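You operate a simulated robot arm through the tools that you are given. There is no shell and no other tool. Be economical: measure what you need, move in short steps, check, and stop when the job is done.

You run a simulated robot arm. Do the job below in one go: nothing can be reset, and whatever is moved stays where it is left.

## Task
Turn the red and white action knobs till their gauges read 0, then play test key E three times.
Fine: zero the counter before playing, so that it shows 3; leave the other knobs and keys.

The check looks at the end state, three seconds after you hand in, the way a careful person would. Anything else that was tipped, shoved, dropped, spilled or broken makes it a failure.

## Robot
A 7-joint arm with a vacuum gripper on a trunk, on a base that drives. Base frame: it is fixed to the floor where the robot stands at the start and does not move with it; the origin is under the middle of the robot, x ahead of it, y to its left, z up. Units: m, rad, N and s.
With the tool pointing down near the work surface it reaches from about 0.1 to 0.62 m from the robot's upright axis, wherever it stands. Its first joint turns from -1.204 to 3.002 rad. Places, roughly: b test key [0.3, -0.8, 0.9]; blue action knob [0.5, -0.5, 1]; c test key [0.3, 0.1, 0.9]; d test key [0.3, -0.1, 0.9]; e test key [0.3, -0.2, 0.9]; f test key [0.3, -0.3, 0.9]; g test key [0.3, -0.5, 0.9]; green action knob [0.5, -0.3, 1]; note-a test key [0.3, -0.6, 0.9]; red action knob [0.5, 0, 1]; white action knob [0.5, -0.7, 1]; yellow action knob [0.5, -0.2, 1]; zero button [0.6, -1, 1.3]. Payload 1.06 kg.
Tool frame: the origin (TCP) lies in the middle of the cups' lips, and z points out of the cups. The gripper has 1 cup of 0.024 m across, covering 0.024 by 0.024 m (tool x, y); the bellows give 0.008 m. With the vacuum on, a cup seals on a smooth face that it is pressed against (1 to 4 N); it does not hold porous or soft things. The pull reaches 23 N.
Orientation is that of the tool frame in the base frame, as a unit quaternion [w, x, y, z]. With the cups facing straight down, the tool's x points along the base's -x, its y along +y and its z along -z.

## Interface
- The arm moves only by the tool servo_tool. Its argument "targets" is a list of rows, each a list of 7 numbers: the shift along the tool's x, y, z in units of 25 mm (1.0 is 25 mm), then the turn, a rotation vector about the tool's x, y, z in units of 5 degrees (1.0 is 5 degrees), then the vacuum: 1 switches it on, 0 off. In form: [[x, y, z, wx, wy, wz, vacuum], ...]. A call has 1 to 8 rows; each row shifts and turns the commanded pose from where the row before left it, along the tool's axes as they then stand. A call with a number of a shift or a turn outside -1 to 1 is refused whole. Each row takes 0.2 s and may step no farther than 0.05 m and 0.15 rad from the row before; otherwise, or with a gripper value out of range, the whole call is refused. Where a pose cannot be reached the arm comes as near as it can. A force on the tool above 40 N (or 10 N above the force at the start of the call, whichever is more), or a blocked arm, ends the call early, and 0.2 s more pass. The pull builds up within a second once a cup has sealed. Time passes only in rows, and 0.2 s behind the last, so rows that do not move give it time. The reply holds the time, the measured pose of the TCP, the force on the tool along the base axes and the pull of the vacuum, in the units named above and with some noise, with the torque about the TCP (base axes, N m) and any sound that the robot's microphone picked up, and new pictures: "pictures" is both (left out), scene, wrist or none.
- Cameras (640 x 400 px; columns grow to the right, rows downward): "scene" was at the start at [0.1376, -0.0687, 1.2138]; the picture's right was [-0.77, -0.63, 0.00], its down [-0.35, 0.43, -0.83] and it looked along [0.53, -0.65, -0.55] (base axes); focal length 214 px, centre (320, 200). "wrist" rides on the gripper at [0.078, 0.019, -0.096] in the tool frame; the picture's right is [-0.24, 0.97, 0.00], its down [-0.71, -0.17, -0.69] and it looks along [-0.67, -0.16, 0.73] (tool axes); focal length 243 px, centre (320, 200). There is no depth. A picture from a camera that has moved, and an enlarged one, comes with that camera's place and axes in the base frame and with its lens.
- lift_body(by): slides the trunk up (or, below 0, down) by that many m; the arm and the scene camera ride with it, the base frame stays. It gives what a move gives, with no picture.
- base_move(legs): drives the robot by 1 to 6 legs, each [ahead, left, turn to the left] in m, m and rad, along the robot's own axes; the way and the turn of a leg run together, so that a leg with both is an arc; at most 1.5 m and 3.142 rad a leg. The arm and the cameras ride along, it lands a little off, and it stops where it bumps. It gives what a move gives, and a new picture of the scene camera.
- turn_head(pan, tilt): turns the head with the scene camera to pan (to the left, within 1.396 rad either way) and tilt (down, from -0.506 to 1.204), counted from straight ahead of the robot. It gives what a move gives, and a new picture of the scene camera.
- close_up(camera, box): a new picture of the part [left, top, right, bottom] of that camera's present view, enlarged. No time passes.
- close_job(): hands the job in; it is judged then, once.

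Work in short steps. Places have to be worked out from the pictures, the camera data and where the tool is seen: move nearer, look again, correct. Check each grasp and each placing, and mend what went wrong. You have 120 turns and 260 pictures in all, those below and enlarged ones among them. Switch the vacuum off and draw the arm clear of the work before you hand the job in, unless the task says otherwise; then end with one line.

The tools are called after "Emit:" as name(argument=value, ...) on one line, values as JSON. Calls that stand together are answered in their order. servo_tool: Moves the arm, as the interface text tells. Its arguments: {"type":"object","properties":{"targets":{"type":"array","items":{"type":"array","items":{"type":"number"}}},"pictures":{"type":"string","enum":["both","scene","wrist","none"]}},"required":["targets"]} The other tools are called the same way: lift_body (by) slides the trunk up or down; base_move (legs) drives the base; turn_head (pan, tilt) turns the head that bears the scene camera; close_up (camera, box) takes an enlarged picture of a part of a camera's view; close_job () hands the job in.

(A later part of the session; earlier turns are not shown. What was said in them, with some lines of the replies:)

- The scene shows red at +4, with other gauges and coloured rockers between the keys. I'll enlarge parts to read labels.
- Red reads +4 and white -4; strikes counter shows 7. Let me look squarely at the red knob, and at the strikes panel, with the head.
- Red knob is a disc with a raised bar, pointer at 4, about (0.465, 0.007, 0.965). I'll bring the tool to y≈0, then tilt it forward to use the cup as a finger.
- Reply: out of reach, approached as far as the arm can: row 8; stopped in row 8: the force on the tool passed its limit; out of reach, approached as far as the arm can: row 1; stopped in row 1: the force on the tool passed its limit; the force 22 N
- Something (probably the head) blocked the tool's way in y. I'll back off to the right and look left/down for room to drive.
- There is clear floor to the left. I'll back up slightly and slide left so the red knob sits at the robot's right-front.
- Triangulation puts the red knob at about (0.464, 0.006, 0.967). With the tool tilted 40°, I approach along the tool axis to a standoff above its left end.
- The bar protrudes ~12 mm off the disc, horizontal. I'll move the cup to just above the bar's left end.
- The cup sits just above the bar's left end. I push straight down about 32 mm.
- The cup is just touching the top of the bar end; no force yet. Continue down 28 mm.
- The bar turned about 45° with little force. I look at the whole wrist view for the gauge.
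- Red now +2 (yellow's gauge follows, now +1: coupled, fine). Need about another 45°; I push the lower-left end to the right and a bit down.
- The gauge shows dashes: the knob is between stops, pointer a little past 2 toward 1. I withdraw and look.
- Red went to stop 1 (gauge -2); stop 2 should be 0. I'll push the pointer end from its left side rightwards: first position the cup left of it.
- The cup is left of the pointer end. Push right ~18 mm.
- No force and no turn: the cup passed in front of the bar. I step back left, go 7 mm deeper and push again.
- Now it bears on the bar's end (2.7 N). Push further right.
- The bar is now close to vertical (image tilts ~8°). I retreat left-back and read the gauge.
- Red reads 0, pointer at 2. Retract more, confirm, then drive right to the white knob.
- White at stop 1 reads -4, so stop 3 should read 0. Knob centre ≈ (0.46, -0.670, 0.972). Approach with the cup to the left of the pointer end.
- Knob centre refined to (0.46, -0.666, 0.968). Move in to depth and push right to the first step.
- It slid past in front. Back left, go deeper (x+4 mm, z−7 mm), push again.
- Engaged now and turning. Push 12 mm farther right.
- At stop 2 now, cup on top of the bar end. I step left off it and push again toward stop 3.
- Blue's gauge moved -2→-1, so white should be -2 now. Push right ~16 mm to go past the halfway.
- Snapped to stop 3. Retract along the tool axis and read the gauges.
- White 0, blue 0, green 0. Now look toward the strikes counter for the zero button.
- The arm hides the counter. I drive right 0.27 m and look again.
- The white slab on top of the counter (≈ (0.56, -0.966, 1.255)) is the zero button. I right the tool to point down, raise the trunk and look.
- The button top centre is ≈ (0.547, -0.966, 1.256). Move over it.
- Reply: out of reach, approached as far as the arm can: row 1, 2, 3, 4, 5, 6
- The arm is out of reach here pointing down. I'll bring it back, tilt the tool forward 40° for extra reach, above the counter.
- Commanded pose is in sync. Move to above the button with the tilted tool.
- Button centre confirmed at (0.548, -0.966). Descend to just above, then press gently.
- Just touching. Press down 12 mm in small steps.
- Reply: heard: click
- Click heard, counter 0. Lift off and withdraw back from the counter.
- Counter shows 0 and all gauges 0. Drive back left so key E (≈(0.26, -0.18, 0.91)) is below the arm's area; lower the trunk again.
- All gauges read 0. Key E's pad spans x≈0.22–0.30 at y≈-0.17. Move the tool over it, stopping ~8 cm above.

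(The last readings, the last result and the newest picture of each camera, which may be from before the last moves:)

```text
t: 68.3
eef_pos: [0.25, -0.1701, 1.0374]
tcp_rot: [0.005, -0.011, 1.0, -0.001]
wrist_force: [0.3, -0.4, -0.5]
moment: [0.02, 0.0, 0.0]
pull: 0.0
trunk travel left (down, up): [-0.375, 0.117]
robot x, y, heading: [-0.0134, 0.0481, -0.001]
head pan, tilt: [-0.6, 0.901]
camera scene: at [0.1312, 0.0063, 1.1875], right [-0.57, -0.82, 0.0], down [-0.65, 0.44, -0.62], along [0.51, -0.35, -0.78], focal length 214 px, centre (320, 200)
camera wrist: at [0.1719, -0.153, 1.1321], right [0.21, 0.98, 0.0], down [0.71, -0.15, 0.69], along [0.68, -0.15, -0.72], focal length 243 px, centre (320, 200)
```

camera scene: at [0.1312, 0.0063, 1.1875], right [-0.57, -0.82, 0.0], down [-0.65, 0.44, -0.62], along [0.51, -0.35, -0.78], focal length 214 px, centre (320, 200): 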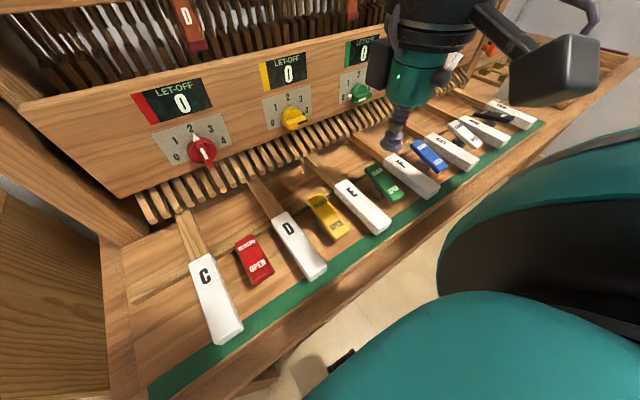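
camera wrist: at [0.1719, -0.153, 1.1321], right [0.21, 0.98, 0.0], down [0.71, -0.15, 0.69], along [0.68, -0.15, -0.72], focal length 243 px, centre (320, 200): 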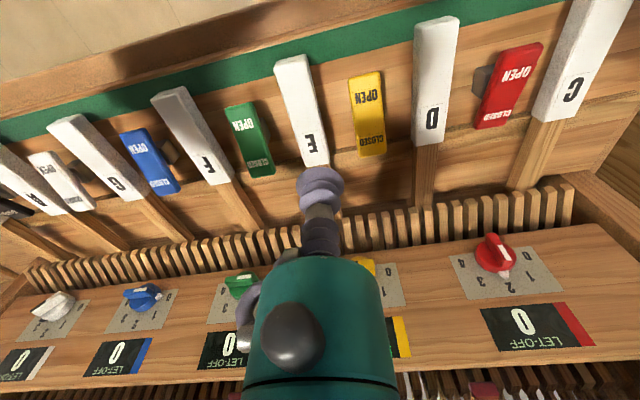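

Combining both views, key E's front is at y≈-0.193, top z≈0.88, x≈0.23–0.31. I shift 23 mm right and descend to z≈0.92.

Emit:
servo_tool(targets=[[0.2, -0.92, 0, 0, 0, 0, 0], [0, 0, 0.95, 0, 0, 0, 0], [0, 0, 0.95, 0, 0, 0, 0], [0, 0, 0.95, 0, 0, 0, 0], [0, 0, 0.95, 0, 0, 0, 0], [0, 0, 0.6, 0, 0, 0, 0]])

Emit:
close_up(camera="wrist", box=[220, 80, 440, 220])

```text
t: 69.7
eef_pos: [0.2473, -0.1936, 0.928]
tcp_rot: [0.004, -0.012, 1.0, -0.001]
wrist_force: [-0.5, -0.5, 0.4]
moment: [-0.01, 0.01, 0.02]
pull: 0.1
trunk travel left (down, up): [-0.375, 0.117]
robot x, y, heading: [-0.0135, 0.0476, -0.003]
head pan, tilt: [-0.6, 0.901]
camera scene: at [0.1313, 0.0063, 1.1875], right [-0.57, -0.82, 0.0], down [-0.65, 0.44, -0.62], along [0.51, -0.35, -0.78], focal length 214 px, centre (320, 200)
camera wrist: at [0.1685, -0.1759, 1.0227], right [0.21, 0.98, 0.0], down [0.71, -0.15, 0.69], along [0.68, -0.15, -0.72], focal length 243 px, centre (320, 200)
```

scene: 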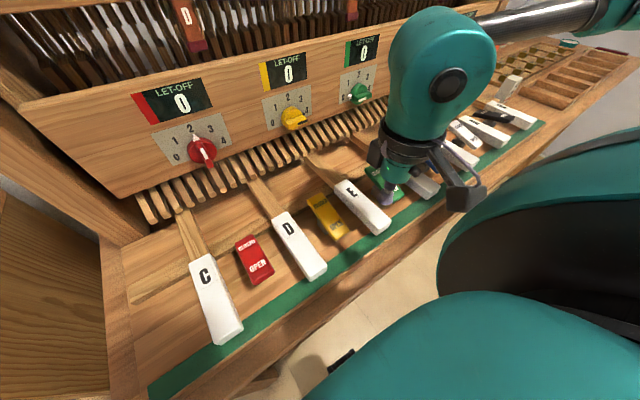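
wrist: 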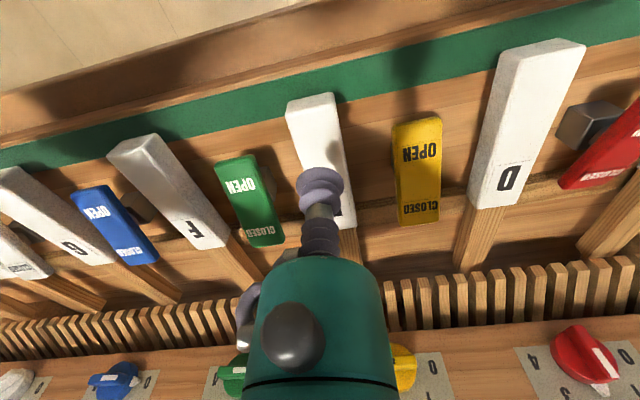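

```text
2.86 times, centred on (330, 150) of wrist
camera zoom: at [0.1685, -0.1759, 1.0227], right [0.21, 0.98, 0.0], down [0.71, -0.15, 0.69], along [0.68, -0.15, -0.72], focal length 693 px, centre (291, 343)
```

zoom: 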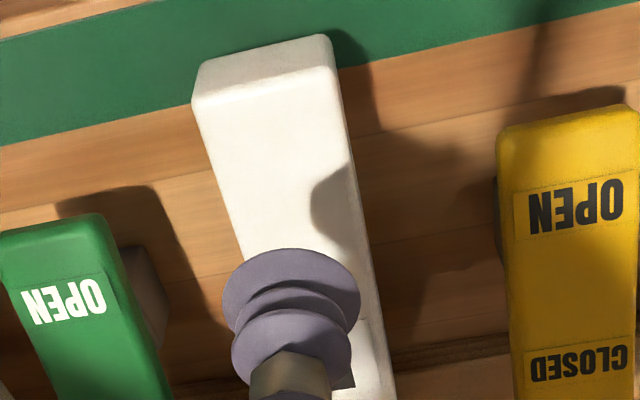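

The cup will land centrally on E's pad. Descend to contact in small steps, slightly nearer the front.

Emit:
servo_tool(targets=[[0.3, 0, 0.3, 0, 0, 0, 0], [0, 0, 0.3, 0, 0, 0, 0], [0, 0, 0.3, 0, 0, 0, 0], [0, 0, 0.3, 0, 0, 0, 0]], pictures="none")

Emit:
close_up(camera="wrist", box=[220, 80, 440, 220])

```text
t: 70.7
eef_pos: [0.2406, -0.1934, 0.8979]
tcp_rot: [0.005, -0.012, 1.0, 0.0]
wrist_force: [0.3, -0.6, 0.7]
moment: [0.02, 0.01, 0.01]
pull: 0.0
trunk travel left (down, up): [-0.375, 0.117]
robot x, y, heading: [-0.0128, 0.0514, -0.003]
head pan, tilt: [-0.6, 0.901]
```

```text
2.86 times, centred on (330, 150) of wrist
camera zoom: at [0.162, -0.1767, 0.9925], right [0.21, 0.98, 0.0], down [0.71, -0.15, 0.69], along [0.68, -0.15, -0.72], focal length 693 px, centre (291, 343)
```

zoom: 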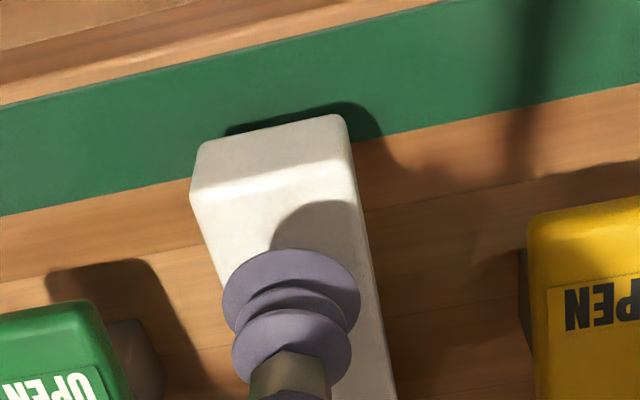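

Nearly touching. Press 8 mm and watch the force.

Emit:
servo_tool(targets=[[0, 0, 0.16, 0, 0, 0, 0], [0, 0, 0.16, 0, 0, 0, 0]], pictures="none")

Emit:
servo_tool(targets=[[0, 0, 0.16, 0, 0, 0, 0], [0, 0, 0.16, 0, 0, 0, 0]], pictures="none")

Emit:
close_up(camera="wrist", box=[220, 80, 440, 220])

```text
t: 71.3
eef_pos: [0.2428, -0.1942, 0.8898]
tcp_rot: [0.003, -0.012, 1.0, 0.0]
wrist_force: [1.1, 0.0, 0.0]
moment: [0.03, 0.04, -0.02]
pull: 0.1
trunk travel left (down, up): [-0.375, 0.117]
robot x, y, heading: [-0.0126, 0.0478, -0.003]
head pan, tilt: [-0.6, 0.901]
```

```text
t: 71.9
eef_pos: [0.2417, -0.1937, 0.8812]
tcp_rot: [0.003, -0.011, 1.0, 0.0]
wrist_force: [-0.2, -0.9, 0.2]
moment: [0.01, -0.01, 0.02]
pull: 0.1
trunk travel left (down, up): [-0.375, 0.117]
robot x, y, heading: [-0.0148, 0.0508, -0.004]
head pan, tilt: [-0.6, 0.901]
```

```text
2.86 times, centred on (330, 150) of wrist
camera zoom: at [0.1625, -0.1762, 0.9766], right [0.21, 0.98, 0.0], down [0.71, -0.15, 0.69], along [0.67, -0.15, -0.72], focal length 693 px, centre (291, 343)
```

zoom: 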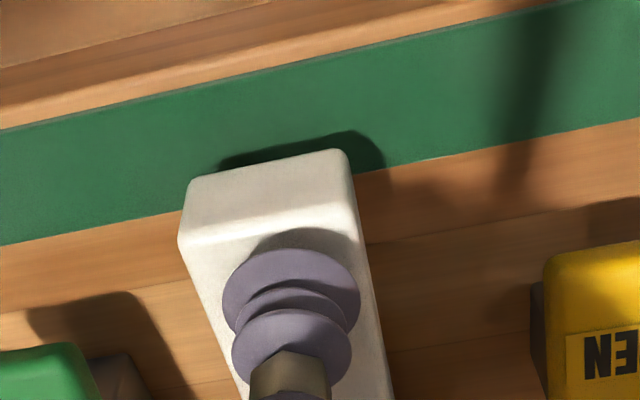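

Still not in contact (shadow nearly meets cup). Press 8 mm more, then again.

Emit:
servo_tool(targets=[[0, 0, 0.16, 0, 0, 0, 0], [0, 0, 0.16, 0, 0, 0, 0]], pictures="none")

Emit:
servo_tool(targets=[[0, 0, 0.16, 0, 0, 0, 0]], pictures="none")

Emit:
close_up(camera="wrist", box=[220, 80, 440, 220])

```text
t: 72.5
eef_pos: [0.2414, -0.1938, 0.8727]
tcp_rot: [0.004, -0.012, 1.0, -0.001]
wrist_force: [-0.4, -0.1, 0.7]
moment: [0.01, 0.02, -0.01]
pull: 0.0
trunk travel left (down, up): [-0.375, 0.117]
robot x, y, heading: [-0.0101, 0.0473, -0.004]
head pan, tilt: [-0.6, 0.901]
```

```text
t: 72.9
eef_pos: [0.2422, -0.1941, 0.8681]
tcp_rot: [0.004, -0.011, 1.0, -0.001]
wrist_force: [-0.2, 0.6, -0.2]
moment: [-0.02, 0.03, -0.02]
pull: 0.1
trunk travel left (down, up): [-0.375, 0.117]
robot x, y, heading: [-0.0144, 0.0472, -0.001]
head pan, tilt: [-0.6, 0.901]
```

```text
2.86 times, centred on (330, 150) of wrist
camera zoom: at [0.1634, -0.177, 0.963], right [0.21, 0.98, 0.0], down [0.71, -0.15, 0.69], along [0.67, -0.15, -0.72], focal length 693 px, centre (291, 343)
```

zoom: 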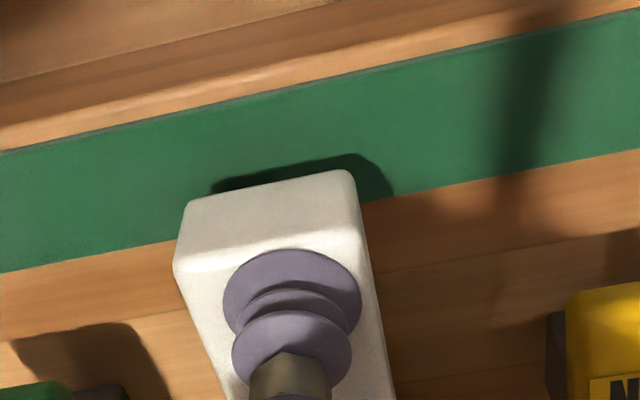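

At contact. Now press in 4 mm steps for the first strike.

Emit:
servo_tool(targets=[[0, 0, 0.16, 0, 0, 0, 0]], pictures="none")

Emit:
servo_tool(targets=[[0, 0, 0.16, 0, 0, 0, 0]], pictures="none")

Emit:
servo_tool(targets=[[0, 0, 0.16, 0, 0, 0, 0]], pictures="none")

Emit:
close_up(camera="wrist", box=[220, 80, 440, 220])

```text
t: 73.3
eef_pos: [0.2424, -0.1937, 0.8656]
tcp_rot: [0.005, -0.012, 1.0, -0.001]
wrist_force: [-0.4, 0.7, -0.5]
moment: [0.04, -0.01, 0.0]
pull: 0.2
trunk travel left (down, up): [-0.375, 0.117]
robot x, y, heading: [-0.0143, 0.0484, -0.003]
head pan, tilt: [-0.6, 0.901]
heard: click
```

```text
t: 73.7
eef_pos: [0.2411, -0.1946, 0.8619]
tcp_rot: [0.005, -0.011, 1.0, -0.001]
wrist_force: [-0.2, -0.3, 1.0]
moment: [0.02, 0.0, -0.02]
pull: 0.0
trunk travel left (down, up): [-0.375, 0.117]
robot x, y, heading: [-0.0142, 0.0517, 0.003]
head pan, tilt: [-0.6, 0.901]
```

```text
t: 74.1
eef_pos: [0.2406, -0.1945, 0.8572]
tcp_rot: [0.005, -0.011, 1.0, -0.001]
wrist_force: [-0.4, -0.1, 2.2]
moment: [0.0, -0.05, 0.04]
pull: 0.1
trunk travel left (down, up): [-0.375, 0.117]
robot x, y, heading: [-0.013, 0.0504, -0.005]
head pan, tilt: [-0.6, 0.901]
```

```text
2.86 times, centred on (330, 150) of wrist
camera zoom: at [0.1621, -0.1767, 0.9521], right [0.21, 0.98, 0.0], down [0.71, -0.15, 0.69], along [0.68, -0.15, -0.72], focal length 693 px, centre (291, 343)
```

zoom: 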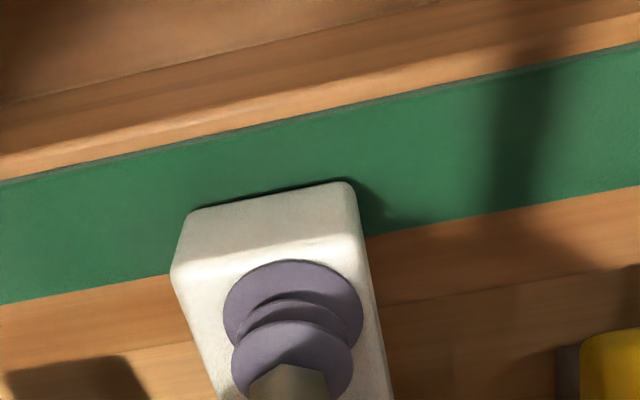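

A click was heard and the key is at its bottom. Lift fully and check the counter.

Emit:
servo_tool(targets=[[0, 0, -0.5, 0, 0, 0, 0], [0, 0, -0.5, 0, 0, 0, 0], [0, 0, 0, 0, 0, 0, 0]], pictures="none")

Emit:
turn_head(pan=-0.9, tilt=0.35)

```text
t: 74.9
eef_pos: [0.2411, -0.1941, 0.8828]
tcp_rot: [0.005, -0.012, 1.0, 0.0]
wrist_force: [0.7, -0.3, 0.1]
moment: [-0.01, 0.01, 0.01]
pull: 0.1
trunk travel left (down, up): [-0.375, 0.117]
robot x, y, heading: [-0.0103, 0.0504, -0.003]
head pan, tilt: [-0.6, 0.901]
```

```text
t: 75.9
eef_pos: [0.2412, -0.1941, 0.8815]
tcp_rot: [0.005, -0.011, 1.0, -0.001]
wrist_force: [0.1, -0.5, 0.1]
moment: [0.01, -0.01, 0.03]
pull: 0.0
trunk travel left (down, up): [-0.375, 0.117]
robot x, y, heading: [-0.0137, 0.0512, -0.004]
head pan, tilt: [-0.901, 0.351]
camera scene: at [0.1268, -0.0239, 1.235], right [-0.78, -0.62, 0.0], down [-0.21, 0.27, -0.94], along [0.58, -0.74, -0.34], focal length 214 px, centre (320, 200)
```

scene: 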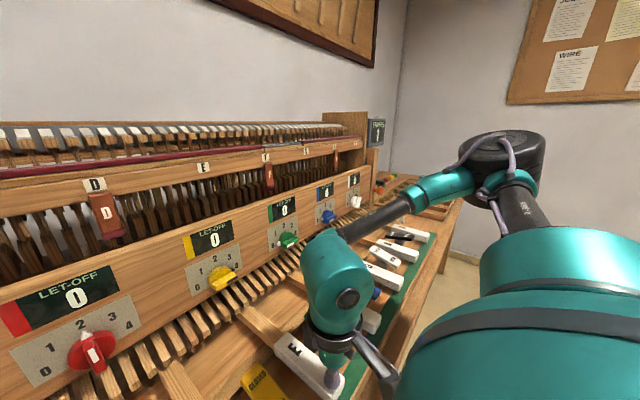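

Emit:
close_up(camera="scene", box=[350, 100, 400, 150])

Emit:
close_up(camera="wrist", box=[220, 80, 440, 220])

```text
8.00 times, centred on (375, 125) of scene
camera zoom: at [0.1268, -0.0239, 1.235], right [-0.78, -0.62, 0.0], down [-0.21, 0.27, -0.94], along [0.58, -0.74, -0.34], focal length 1716 px, centre (-120, 800)
```

zoom: 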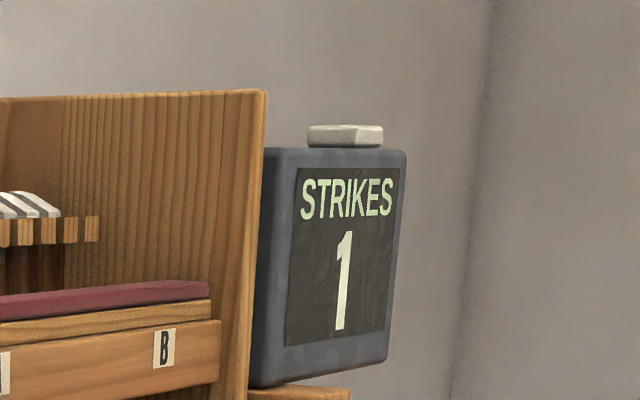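

```text
2.86 times, centred on (330, 150) of wrist
camera zoom: at [0.1617, -0.1761, 0.9765], right [0.21, 0.98, 0.0], down [0.71, -0.15, 0.69], along [0.68, -0.15, -0.72], focal length 693 px, centre (291, 343)
```

zoom: 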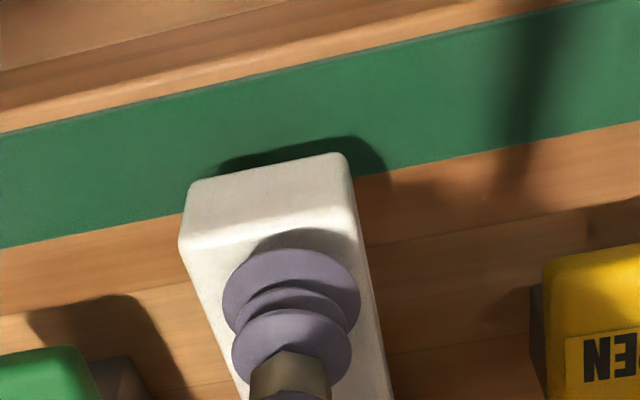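

Counter shows 1. Second strike: same stroke.

Emit:
servo_tool(targets=[[0, 0, 0.25, 0, 0, 0, 0], [0, 0, 0.25, 0, 0, 0, 0], [0, 0, 0.25, 0, 0, 0, 0], [0, 0, 0.25, 0, 0, 0, 0], [0, 0, 0, 0, 0, 0, 0], [0, 0, -0.5, 0, 0, 0, 0], [0, 0, -0.5, 0, 0, 0, 0], [0, 0, 0, 0, 0, 0, 0]], pictures="none")

Emit:
close_up(camera="scene", box=[350, 100, 400, 150])

```text
t: 77.7
eef_pos: [0.2411, -0.1923, 0.8844]
tcp_rot: [0.004, -0.011, 1.0, -0.001]
wrist_force: [-0.5, 0.2, 0.4]
moment: [0.0, -0.01, 0.02]
pull: 0.0
trunk travel left (down, up): [-0.375, 0.117]
robot x, y, heading: [-0.0135, 0.0488, 0.002]
head pan, tilt: [-0.901, 0.351]
heard: click
```

```text
8.00 times, centred on (375, 125) of scene
camera zoom: at [0.1268, -0.024, 1.235], right [-0.78, -0.62, 0.0], down [-0.21, 0.27, -0.94], along [0.58, -0.74, -0.34], focal length 1716 px, centre (-120, 800)
```

zoom: 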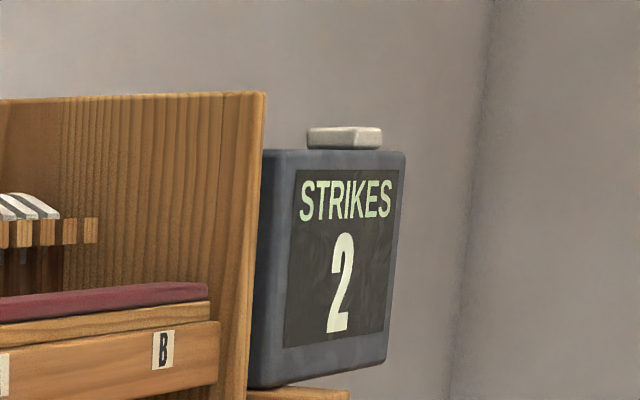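

Counter 2. Third strike, same stroke.

Emit:
servo_tool(targets=[[0, 0, 0.25, 0, 0, 0, 0], [0, 0, 0.25, 0, 0, 0, 0], [0, 0, 0.25, 0, 0, 0, 0], [0, 0, 0.25, 0, 0, 0, 0], [0, 0, 0, 0, 0, 0, 0], [0, 0, -0.5, 0, 0, 0, 0], [0, 0, -0.5, 0, 0, 0, 0], [0, 0, 0, 0, 0, 0, 0]], pictures="none")

Emit:
close_up(camera="scene", box=[350, 100, 400, 150])

```text
t: 79.5
eef_pos: [0.2438, -0.1933, 0.8826]
tcp_rot: [0.003, -0.013, 1.0, -0.001]
wrist_force: [-0.1, -1.0, -0.7]
moment: [-0.01, -0.03, -0.02]
pull: 0.0
trunk travel left (down, up): [-0.375, 0.117]
robot x, y, heading: [-0.0105, 0.0496, -0.004]
head pan, tilt: [-0.901, 0.351]
heard: click
```

```text
8.00 times, centred on (375, 125) of scene
camera zoom: at [0.1268, -0.024, 1.235], right [-0.78, -0.62, 0.0], down [-0.21, 0.27, -0.94], along [0.58, -0.74, -0.34], focal length 1716 px, centre (-120, 800)
```

zoom: 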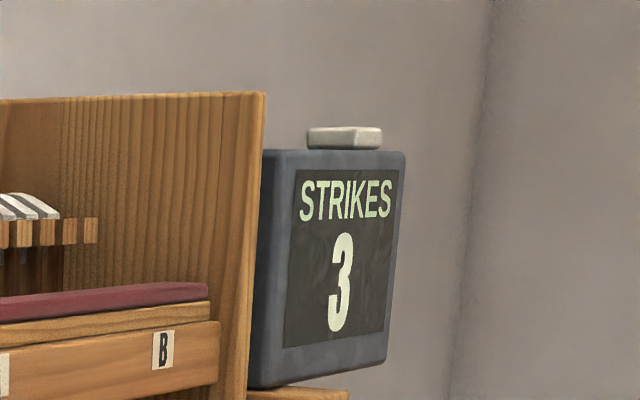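

Counter 3. Raise the arm straight up, clear of the work, and check everything once more.

Emit:
servo_tool(targets=[[0, 0, -1, 0, 0, 0, 0], [0, 0, -1, 0, 0, 0, 0], [0, 0, -1, 0, 0, 0, 0], [0, 0, -1, 0, 0, 0, 0], [0, 0, -1, 0, 0, 0, 0], [0, 0, -1, 0, 0, 0, 0], [0, 0, -1, 0, 0, 0, 0], [0, 0, -1, 0, 0, 0, 0]], pictures="both")

Emit:
close_up(camera="scene", box=[0, 80, 420, 380])

```text
t: 80.4
eef_pos: [0.2469, -0.1942, 0.9653]
tcp_rot: [0.01, -0.008, 1.0, -0.003]
wrist_force: [4.1, -0.9, 1.9]
moment: [0.16, 0.71, -0.1]
pull: 0.1
trunk travel left (down, up): [-0.375, 0.117]
robot x, y, heading: [-0.0132, 0.0512, -0.001]
head pan, tilt: [-0.901, 0.351]
stopped in row 4: the force on the tool passed its limit (the readings are from after the stop); the commanded pose is now the measured one
camera scene: at [0.1268, -0.024, 1.235], right [-0.78, -0.62, 0.0], down [-0.21, 0.27, -0.94], along [0.58, -0.74, -0.34], focal length 214 px, centre (320, 200)
camera wrist: at [0.1664, -0.1758, 1.0585], right [0.22, 0.98, 0.0], down [0.7, -0.16, 0.7], along [0.68, -0.15, -0.71], focal length 243 px, centre (320, 200)
```

scene: 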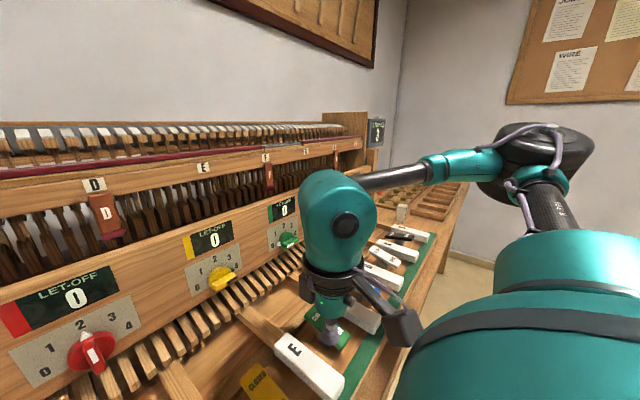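
wrist: 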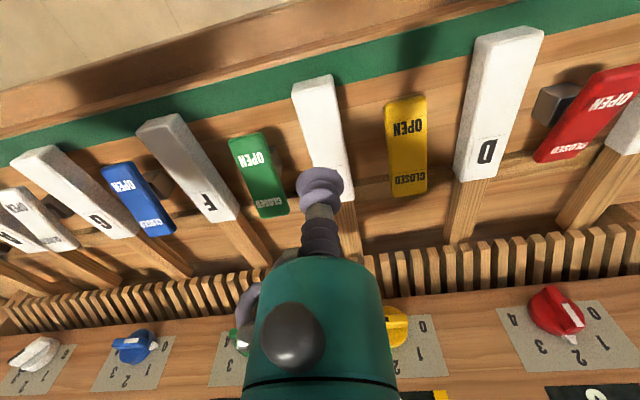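

```text
1.33 times, centred on (210, 230) of scene
camera zoom: at [0.1268, -0.024, 1.235], right [-0.78, -0.62, 0.0], down [-0.21, 0.27, -0.94], along [0.58, -0.74, -0.34], focal length 286 px, centre (467, 160)
```

zoom: 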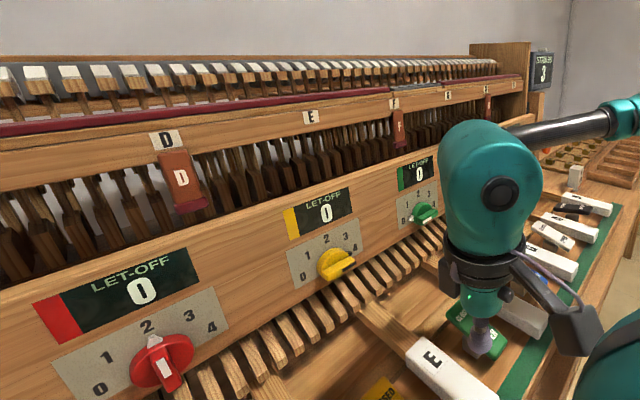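

It briefly touched something (likely its own body/head). The cup is 9 cm above the key; I raise it more slowly, easing away forward.

Emit:
servo_tool(targets=[[-0.3, -0.2, 0, 0, 0, 0, 0], [-0.4, -0.2, -0.4, 0, 0, 0, 0], [-0.4, 0, -0.5, 0, 0, 0, 0], [-0.4, 0, -0.5, 0, 0, 0, 0], [-0.4, 0, -0.5, 0, 0, 0, 0], [-0.4, 0, -0.5, 0, 0, 0, 0], [0, 0, -0.5, 0, 0, 0, 0], [0, 0, -0.5, 0, 0, 0, 0]], pictures="none")

Emit:
turn_head(pan=-0.55, tilt=0.6)

Emit:
close_up(camera="wrist", box=[0, 0, 640, 400])

```text
t: 82.2
eef_pos: [0.3025, -0.2024, 1.0506]
tcp_rot: [0.009, -0.01, 1.0, -0.002]
wrist_force: [-0.1, -0.5, 0.6]
moment: [-0.01, 0.03, -0.03]
pull: 0.0
trunk travel left (down, up): [-0.375, 0.117]
robot x, y, heading: [-0.0098, 0.0485, -0.0]
head pan, tilt: [-0.901, 0.351]
```

```text
t: 83.0
eef_pos: [0.3013, -0.2014, 1.0513]
tcp_rot: [0.01, -0.009, 1.0, -0.002]
wrist_force: [0.0, 0.6, -0.3]
moment: [0.0, -0.02, 0.05]
pull: 0.1
trunk travel left (down, up): [-0.375, 0.117]
robot x, y, heading: [-0.0145, 0.05, -0.004]
head pan, tilt: [-0.55, 0.6]
camera scene: at [0.1443, 0.0027, 1.2123], right [-0.52, -0.85, 0.0], down [-0.48, 0.3, -0.83], along [0.7, -0.43, -0.56], focal length 214 px, centre (320, 200)
```

scene: 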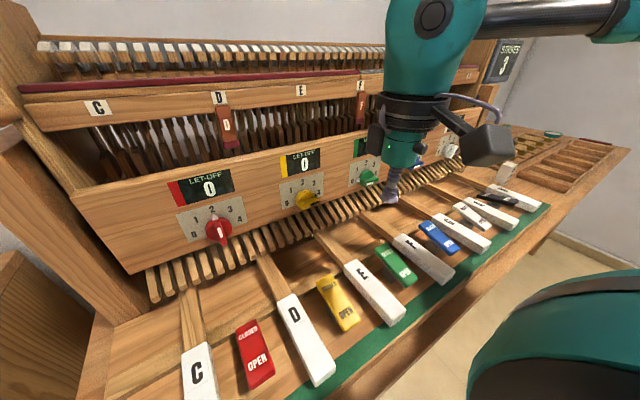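

```text
1.00 times, centred on (320, 200) of wrist
camera zoom: at [0.222, -0.1835, 1.1446], right [0.22, 0.98, 0.0], down [0.7, -0.16, 0.7], along [0.68, -0.15, -0.71], focal length 243 px, centre (320, 200)
```

zoom: 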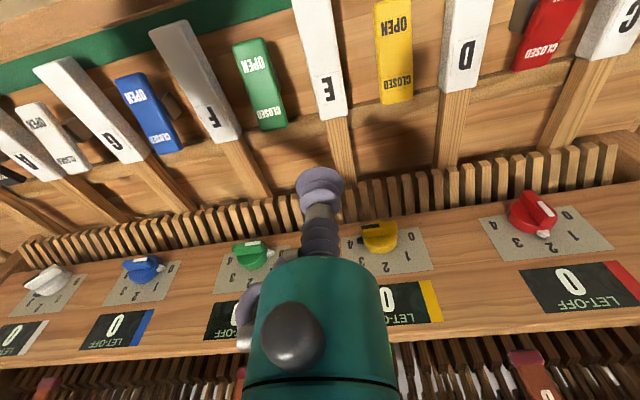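

Red, white and the other gauges all read 0, and the counter shows 3. The arm is 17 cm above the keys with the vacuum off, so I hand in.

Emit:
close_job()

```text
The job is handed in.
```

The red and white gauges read 0, the strike counter was zeroed, and key E was played three times, so the counter shows 3. The other knobs and keys were not touched, though the yellow and blue gauges moved along with red and white; they also read 0 now.
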